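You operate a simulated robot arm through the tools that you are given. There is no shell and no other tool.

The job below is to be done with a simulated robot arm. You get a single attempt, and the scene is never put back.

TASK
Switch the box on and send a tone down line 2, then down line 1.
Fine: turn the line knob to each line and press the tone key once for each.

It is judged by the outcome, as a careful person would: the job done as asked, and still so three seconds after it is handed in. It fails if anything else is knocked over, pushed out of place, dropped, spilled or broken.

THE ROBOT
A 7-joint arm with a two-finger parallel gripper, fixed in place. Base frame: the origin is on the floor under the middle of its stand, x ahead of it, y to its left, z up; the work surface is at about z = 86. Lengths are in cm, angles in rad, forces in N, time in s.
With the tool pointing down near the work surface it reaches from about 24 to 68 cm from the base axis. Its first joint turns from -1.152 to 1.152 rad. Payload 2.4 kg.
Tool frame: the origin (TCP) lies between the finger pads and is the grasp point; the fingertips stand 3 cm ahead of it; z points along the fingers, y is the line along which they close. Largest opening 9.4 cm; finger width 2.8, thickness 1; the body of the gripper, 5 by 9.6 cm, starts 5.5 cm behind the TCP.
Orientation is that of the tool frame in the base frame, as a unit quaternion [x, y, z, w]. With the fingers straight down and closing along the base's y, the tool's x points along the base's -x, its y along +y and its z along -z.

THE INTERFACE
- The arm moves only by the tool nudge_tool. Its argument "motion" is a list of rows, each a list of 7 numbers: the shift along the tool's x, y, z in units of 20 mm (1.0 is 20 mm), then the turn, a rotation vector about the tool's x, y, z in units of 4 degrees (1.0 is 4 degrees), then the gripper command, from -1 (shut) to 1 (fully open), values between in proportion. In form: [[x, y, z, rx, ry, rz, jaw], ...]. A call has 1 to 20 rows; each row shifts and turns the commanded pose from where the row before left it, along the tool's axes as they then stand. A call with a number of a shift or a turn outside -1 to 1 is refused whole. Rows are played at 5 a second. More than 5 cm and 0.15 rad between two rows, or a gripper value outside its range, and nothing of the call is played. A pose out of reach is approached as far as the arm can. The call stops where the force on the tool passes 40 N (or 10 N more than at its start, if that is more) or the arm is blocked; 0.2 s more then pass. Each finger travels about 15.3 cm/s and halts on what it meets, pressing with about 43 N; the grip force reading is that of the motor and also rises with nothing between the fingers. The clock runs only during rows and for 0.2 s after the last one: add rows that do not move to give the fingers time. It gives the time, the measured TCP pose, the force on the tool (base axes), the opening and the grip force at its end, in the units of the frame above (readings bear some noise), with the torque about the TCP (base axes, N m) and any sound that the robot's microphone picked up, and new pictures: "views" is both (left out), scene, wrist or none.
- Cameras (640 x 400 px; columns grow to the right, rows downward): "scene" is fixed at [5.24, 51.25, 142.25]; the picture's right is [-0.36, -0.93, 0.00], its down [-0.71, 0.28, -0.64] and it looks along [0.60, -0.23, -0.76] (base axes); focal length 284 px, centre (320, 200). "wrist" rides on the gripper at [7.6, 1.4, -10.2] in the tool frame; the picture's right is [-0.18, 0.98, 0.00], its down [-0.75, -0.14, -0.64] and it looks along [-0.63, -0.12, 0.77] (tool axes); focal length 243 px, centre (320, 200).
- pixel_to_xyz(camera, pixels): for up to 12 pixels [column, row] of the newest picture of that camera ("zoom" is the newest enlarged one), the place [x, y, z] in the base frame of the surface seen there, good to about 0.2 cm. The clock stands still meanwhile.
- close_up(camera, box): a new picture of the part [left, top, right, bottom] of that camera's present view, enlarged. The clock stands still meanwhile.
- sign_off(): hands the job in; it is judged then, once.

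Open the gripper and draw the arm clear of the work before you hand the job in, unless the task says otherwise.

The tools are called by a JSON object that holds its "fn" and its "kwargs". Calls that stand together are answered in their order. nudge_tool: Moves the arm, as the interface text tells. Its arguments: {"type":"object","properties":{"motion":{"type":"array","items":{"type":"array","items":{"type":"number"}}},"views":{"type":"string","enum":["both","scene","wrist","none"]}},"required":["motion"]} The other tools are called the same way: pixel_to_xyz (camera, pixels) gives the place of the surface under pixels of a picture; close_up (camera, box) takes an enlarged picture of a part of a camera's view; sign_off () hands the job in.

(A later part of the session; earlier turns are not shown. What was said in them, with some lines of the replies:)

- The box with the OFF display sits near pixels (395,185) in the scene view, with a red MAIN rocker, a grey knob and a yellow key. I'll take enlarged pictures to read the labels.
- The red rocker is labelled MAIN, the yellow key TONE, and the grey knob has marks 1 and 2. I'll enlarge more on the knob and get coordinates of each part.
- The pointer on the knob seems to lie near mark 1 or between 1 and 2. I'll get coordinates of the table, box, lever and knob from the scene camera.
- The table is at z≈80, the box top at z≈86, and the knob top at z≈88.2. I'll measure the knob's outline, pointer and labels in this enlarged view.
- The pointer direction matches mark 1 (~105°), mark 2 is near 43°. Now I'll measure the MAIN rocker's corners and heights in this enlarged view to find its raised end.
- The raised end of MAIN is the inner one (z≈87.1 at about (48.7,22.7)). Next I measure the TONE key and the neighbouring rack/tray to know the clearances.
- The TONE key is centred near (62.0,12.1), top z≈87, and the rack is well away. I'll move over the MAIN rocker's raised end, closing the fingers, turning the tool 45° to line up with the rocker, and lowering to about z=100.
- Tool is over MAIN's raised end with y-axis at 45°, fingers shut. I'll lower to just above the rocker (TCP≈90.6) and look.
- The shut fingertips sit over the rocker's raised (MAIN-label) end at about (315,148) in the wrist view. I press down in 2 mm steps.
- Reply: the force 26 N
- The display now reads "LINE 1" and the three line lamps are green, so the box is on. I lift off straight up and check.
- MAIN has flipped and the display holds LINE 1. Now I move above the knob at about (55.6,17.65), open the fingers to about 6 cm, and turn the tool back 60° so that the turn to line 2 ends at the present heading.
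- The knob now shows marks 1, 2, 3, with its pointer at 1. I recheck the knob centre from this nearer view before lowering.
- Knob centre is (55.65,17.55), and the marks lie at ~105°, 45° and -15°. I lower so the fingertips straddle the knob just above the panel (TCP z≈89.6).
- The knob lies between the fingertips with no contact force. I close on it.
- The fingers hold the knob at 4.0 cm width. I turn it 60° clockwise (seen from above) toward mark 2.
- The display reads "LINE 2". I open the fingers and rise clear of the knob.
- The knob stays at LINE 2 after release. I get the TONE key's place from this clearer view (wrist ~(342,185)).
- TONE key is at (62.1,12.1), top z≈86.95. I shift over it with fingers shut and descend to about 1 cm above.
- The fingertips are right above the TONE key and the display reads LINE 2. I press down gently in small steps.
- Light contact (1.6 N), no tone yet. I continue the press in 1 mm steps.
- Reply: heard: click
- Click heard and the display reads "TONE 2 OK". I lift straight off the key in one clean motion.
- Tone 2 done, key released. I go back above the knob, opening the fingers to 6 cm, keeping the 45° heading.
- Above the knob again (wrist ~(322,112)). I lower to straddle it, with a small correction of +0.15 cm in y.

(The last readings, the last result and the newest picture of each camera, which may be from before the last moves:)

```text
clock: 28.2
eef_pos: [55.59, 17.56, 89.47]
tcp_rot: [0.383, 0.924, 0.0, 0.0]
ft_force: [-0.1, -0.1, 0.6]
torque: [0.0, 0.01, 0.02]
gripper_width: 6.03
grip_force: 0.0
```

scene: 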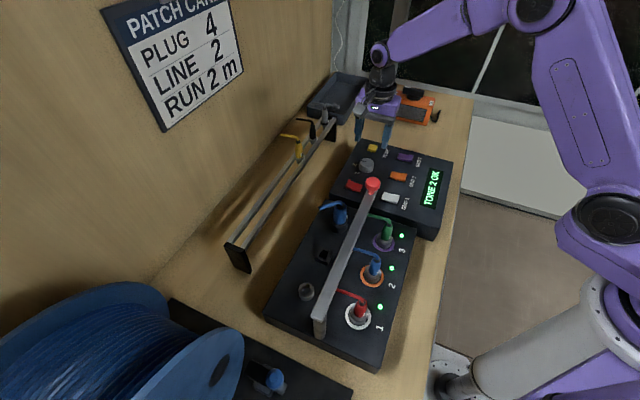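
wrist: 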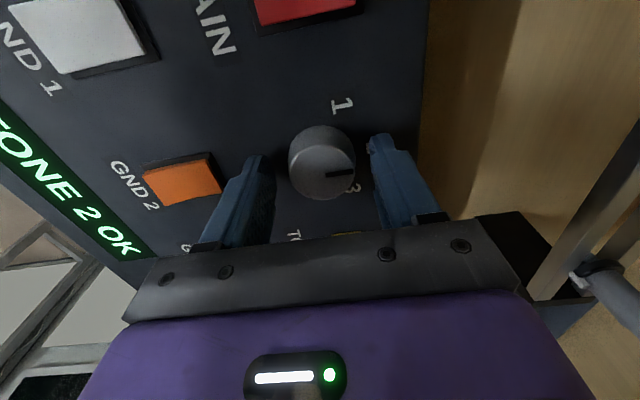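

The knob is centred between the fingers. I close on it and turn 60° counter-clockwise back to mark 1.

{"fn": "nudge_tool", "kwargs": {"motion": [[0, 0, 0, 0, 0, 0, -0.1], [0, 0, 0, 0, 0, 0, -0.3], [0, 0, 0, 0, 0, 0, -1], [0, 0, 0, 0, 0, 0, -1], [0, 0, 0, 0, 0, -1, -1], [0, 0, 0, 0, 0, -1, -1], [0, 0, 0, 0, 0, -1, -1], [0, 0, 0, 0, 0, -1, -1], [0, 0, 0, 0, 0, -1, -1], [0, 0, 0, 0, 0, -1, -1], [0, 0, 0, 0, 0, -1, -1], [0, 0, 0, 0, 0, -1, -1], [0, 0, 0, 0, 0, -1, -1], [0, 0, 0, 0, 0, -1, -1], [0, 0, 0, 0, 0, -1, -1], [0, 0, 0, 0, 0, -1, -1], [0, 0, 0, 0, 0, -1, -1], [0, 0, 0, 0, 0, -1, -1], [0, 0, 0, 0, 0, -1, -1]], "views": "both"}}

{"fn": "close_up", "kwargs": {"camera": "scene", "box": [320, 110, 460, 220]}}

```text
clock: 32.2
eef_pos: [55.58, 17.45, 89.58]
tcp_rot: [-0.131, 0.991, 0.001, -0.001]
ft_force: [8.3, 0.1, -3.5]
torque: [0.02, -0.18, 0.03]
gripper_width: 4.06
grip_force: 44.8
```

scene: 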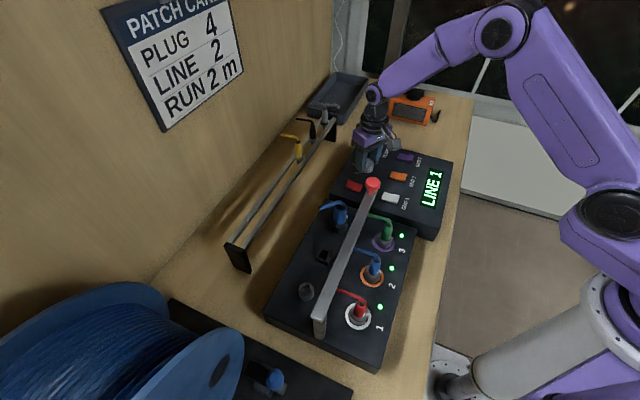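
wrist: 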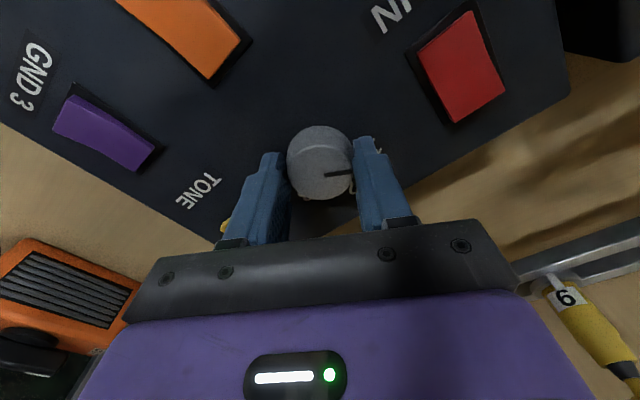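

```text
3.64 times, centred on (390, 165) of scene
```

zoom: 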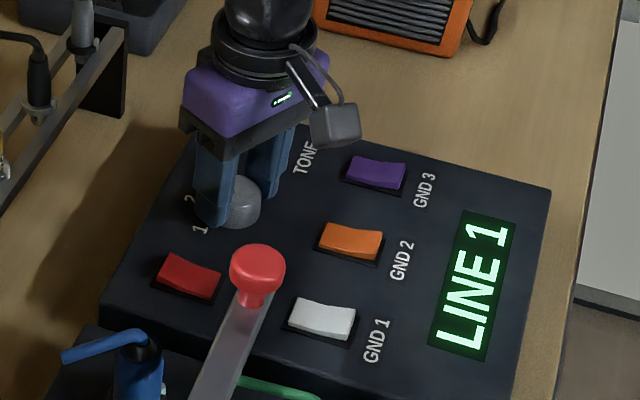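

The display reads "LINE 1". I open the fingers, rise clear, and turn the tool back to the 45° heading used for the key press.

{"fn": "nudge_tool", "kwargs": {"motion": [[0, 0, 0, 0, 0, 0, 0.277], [0, 0, 0, 0, 0, 0, 0.277], [0, 0, -0.5, 0, 0, 0, 0.277], [0, 0, -0.9, 0, 0, 0, 0.277], [0, 0, -0.9, 0, 0, 0, 0.277], [0, 0, -0.9, 0, 0, 0, 0.277], [0, 0, -0.9, 0, 0, 0, 0.277]], "views": "both"}}

{"fn": "nudge_tool", "kwargs": {"motion": [[0, 0, 0, 0, 0, 1, 0.277], [0, 0, 0, 0, 0, 1, 0.277], [0, 0, 0, 0, 0, 1, 0.277], [0, 0, 0, 0, 0, 1, 0.277], [0, 0, 0, 0, 0, 1, 0.277], [0, 0, 0, 0, 0, 1, 0.277], [0, 0, 0, 0, 0, 1, 0.277], [0, 0, 0, 0, 0, 1, 0.277], [0, 0, 0, 0, 0, 1, 0.277], [0, 0, 0, 0, 0, 1, 0.277], [0, 0, 0, 0, 0, 1, 0.277], [0, 0, 0, 0, 0, 1, 0.277], [0, 0, 0, 0, 0, 1, 0.277], [0, 0, 0, 0, 0, 1, 0.277], [0, 0, 0, 0, 0, 1, 0.277]], "views": "both"}}

```text
clock: 33.8
eef_pos: [55.59, 17.67, 97.82]
tcp_rot: [-0.13, 0.991, 0.0, 0.0]
ft_force: [-0.1, 0.8, -0.6]
torque: [0.01, -0.03, 0.02]
gripper_width: 6.03
grip_force: 0.0
```

scene: 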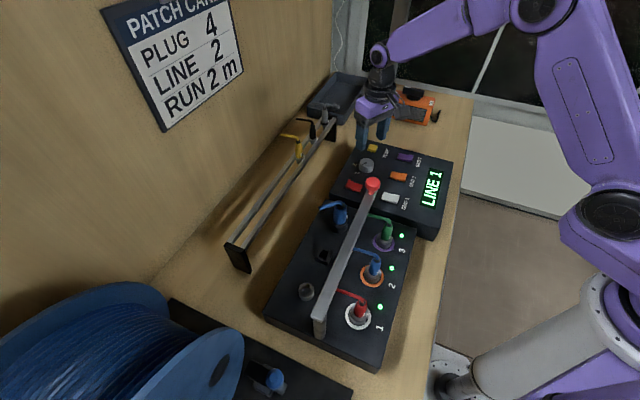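
wrist: 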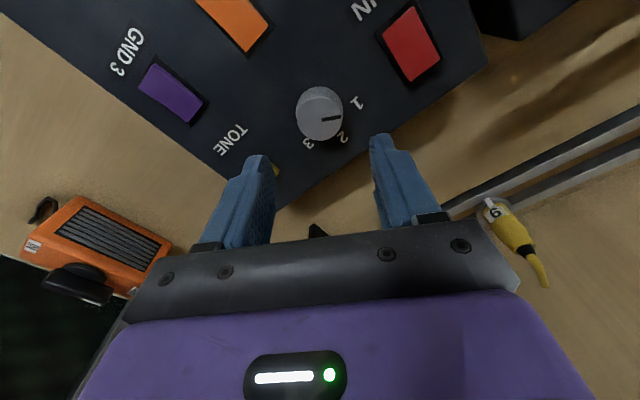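

```text
clock: 37.0
eef_pos: [55.6, 17.68, 97.69]
tcp_rot: [0.383, 0.924, 0.0, 0.0]
ft_force: [1.1, -0.4, 0.3]
torque: [0.01, 0.02, 0.01]
gripper_width: 6.0
grip_force: 0.0
```

scene: 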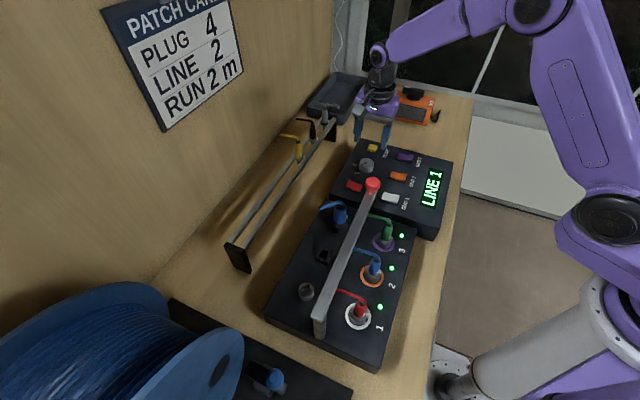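
wrist: 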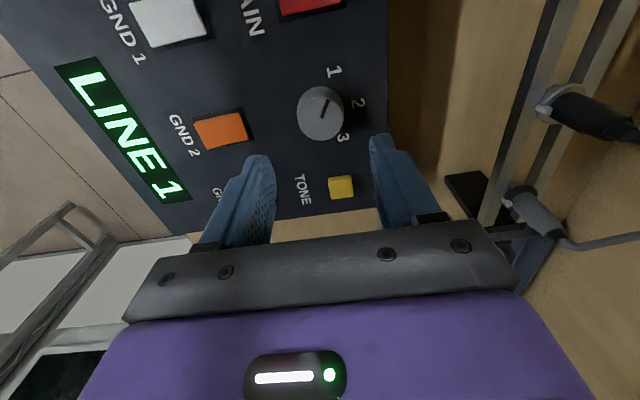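

The knob holds at LINE 1. I shift over the TONE key with fingers shut and descend to about 1 cm above it.

{"fn": "nudge_tool", "kwargs": {"motion": [[-0.85, 0.066, 0, 0, 0, 0, -1], [-0.85, 0.066, 0, 0, 0, 0, -1], [-0.85, 0.066, 0, 0, 0, 0, -1], [-0.85, 0.066, 0, 0, 0, 0, -1], [-0.85, 0.066, 0, 0, 0, 0, -1], [0, 0, 0.85, 0, 0, 0, -1], [0, 0, 0.85, 0, 0, 0, -1], [0, 0, 0.85, 0, 0, 0, -1], [0, 0, 0.85, 0, 0, 0, -1], [0, 0, 0, 0, 0, 0, -1]], "views": "both"}}

{"fn": "close_up", "kwargs": {"camera": "wrist", "box": [240, 80, 400, 220]}}

```text
clock: 39.2
eef_pos: [61.98, 12.02, 90.84]
tcp_rot: [0.382, 0.924, 0.0, 0.0]
ft_force: [0.2, -0.1, -0.1]
torque: [0.0, -0.01, 0.03]
gripper_width: 0.02
grip_force: 32.3
```

scene: 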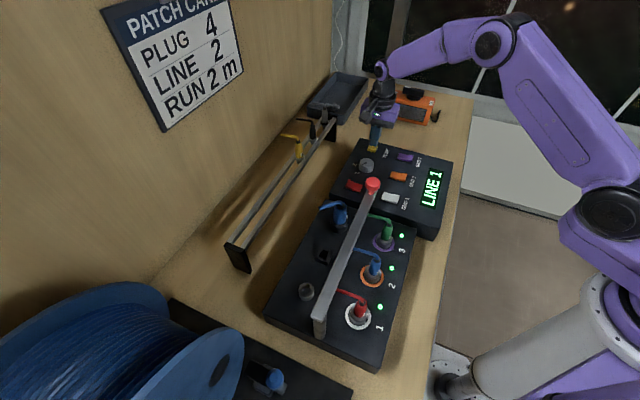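
wrist: 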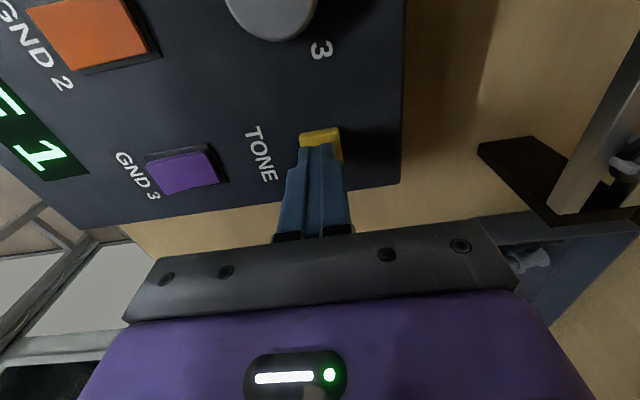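

```text
2.86 times, centred on (320, 150) of wrist
```

zoom: 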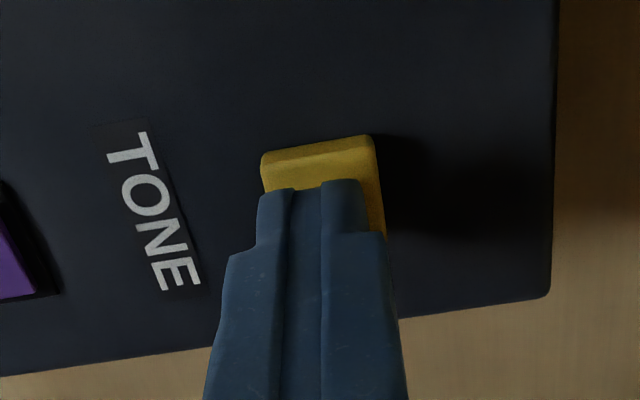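

Same pose as the earlier press, display at LINE 1. I repeat the same gentle press sequence.

{"fn": "nudge_tool", "kwargs": {"motion": [[0, 0, 0.1, 0, 0, 0, -1], [0, 0, 0.1, 0, 0, 0, -1], [0, 0, 0.1, 0, 0, 0, -1], [0, 0, 0.1, 0, 0, 0, -1], [0, 0, 0.075, 0, 0, 0, -1], [0, 0, 0.075, 0, 0, 0, -1], [0, 0, 0.075, 0, 0, 0, -1], [0, 0, 0.05, 0, 0, 0, -1], [0, 0, 0.05, 0, 0, 0, -1], [0, 0, 0.05, 0, 0, 0, -1]], "views": "both"}}

{"fn": "close_up", "kwargs": {"camera": "scene", "box": [320, 110, 460, 220]}}

```text
clock: 41.4
eef_pos: [62.14, 11.91, 89.56]
tcp_rot: [0.382, 0.924, 0.0, 0.0]
ft_force: [-2.9, -0.3, 8.6]
torque: [-0.05, 0.07, 0.03]
gripper_width: 0.01
grip_force: 33.1
heard: click
```

scene: 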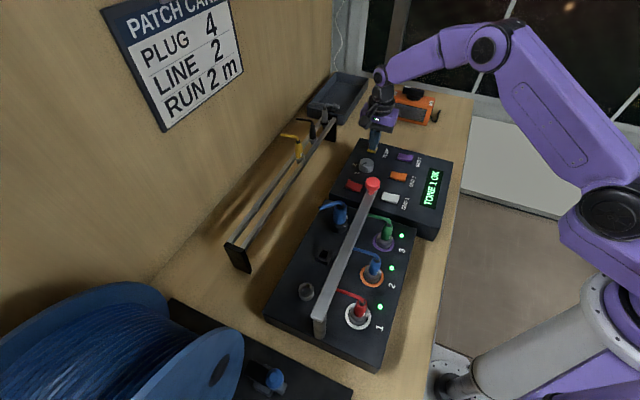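
wrist: 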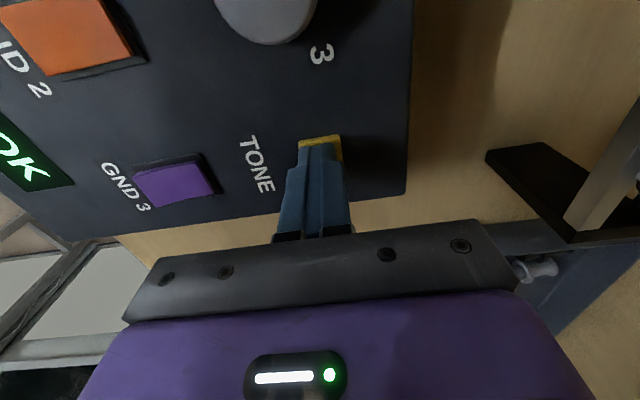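

```text
3.64 times, centred on (390, 165) of scene
```

zoom: 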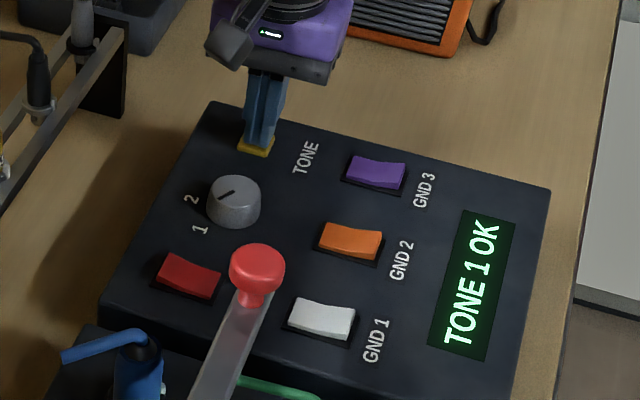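

"TONE 1 OK" with a click. I lift straight off the key, well up, then open the gripper once high above.

{"fn": "nudge_tool", "kwargs": {"motion": [[0, 0, -0.6, 0, 0, 0, -1], [0, 0, -0.9, 0, 0, 0, -1], [0, 0, -0.9, 0, 0, 0, -1], [0, 0, -0.9, 0, 0, 0, -1], [0, 0, -0.9, 0, 0, 0, -1], [0, 0, -0.9, 0, 0, 0, -1], [0, 0, -0.9, 0, 0, 0, -1], [0, 0, -0.9, 0, 0, 0, -1], [0, 0, -0.9, 0, 0, 0, -1], [0, 0, -0.9, 0, 0, 0, -1], [0, 0, -0.9, 0, 0, 0, 0.3], [0, 0, -0.9, 0, 0, 0, 1], [0, 0, 0, 0, 0, 0, 1], [0, 0, 0, 0, 0, 0, 1]], "views": "both"}}

{"fn": "close_up", "kwargs": {"camera": "scene", "box": [320, 110, 460, 220]}}

```text
clock: 44.4
eef_pos: [62.09, 12.02, 110.41]
tcp_rot: [0.383, 0.924, 0.0, 0.001]
ft_force: [-0.7, 0.2, -0.2]
torque: [0.01, -0.02, 0.01]
gripper_width: 9.39
grip_force: 0.1
```

scene: 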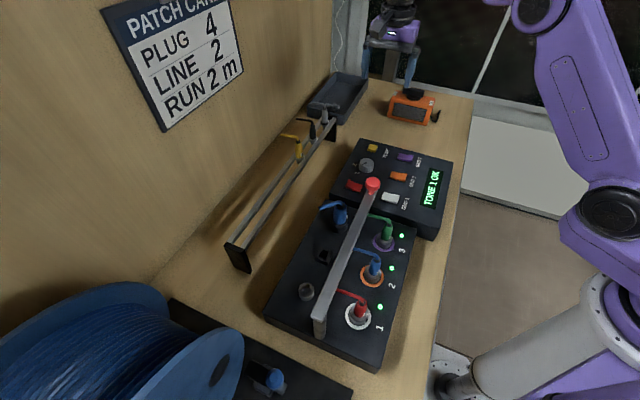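
wrist: 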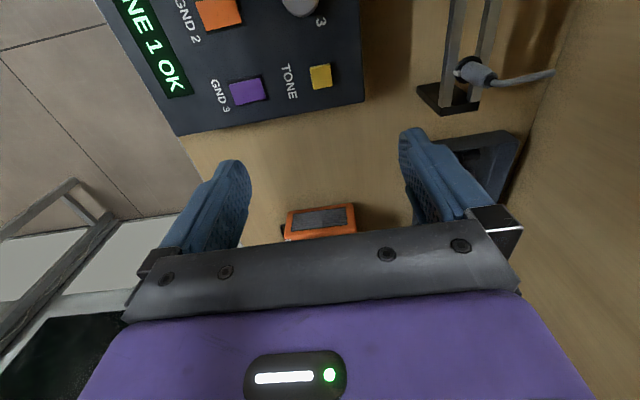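

```text
3.64 times, centred on (390, 165) of scene
```

zoom: 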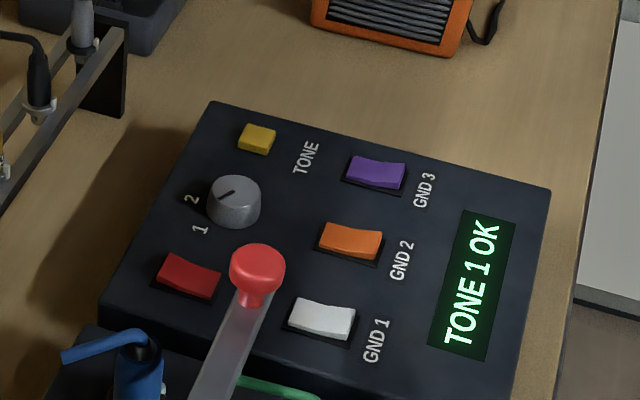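

The display shows "TONE 1 OK" after "TONE 2 OK" earlier. MAIN is on, nothing else has moved, the gripper is open, and the arm is 20 cm above the box. I hand the job in.

{"fn": "sign_off", "kwargs": {}}

```text
The job is handed in.
```

The box is switched on, and a tone went down line 2 first, then line 1. The tone key was pressed once for each, and the display confirmed them with "TONE 2 OK" and "TONE 1 OK".

The line knob is left at 1, and the GND switches were not touched. Nothing else on the bench appears to have moved. Before handing in, I opened the gripper and raised the arm clear above the box.
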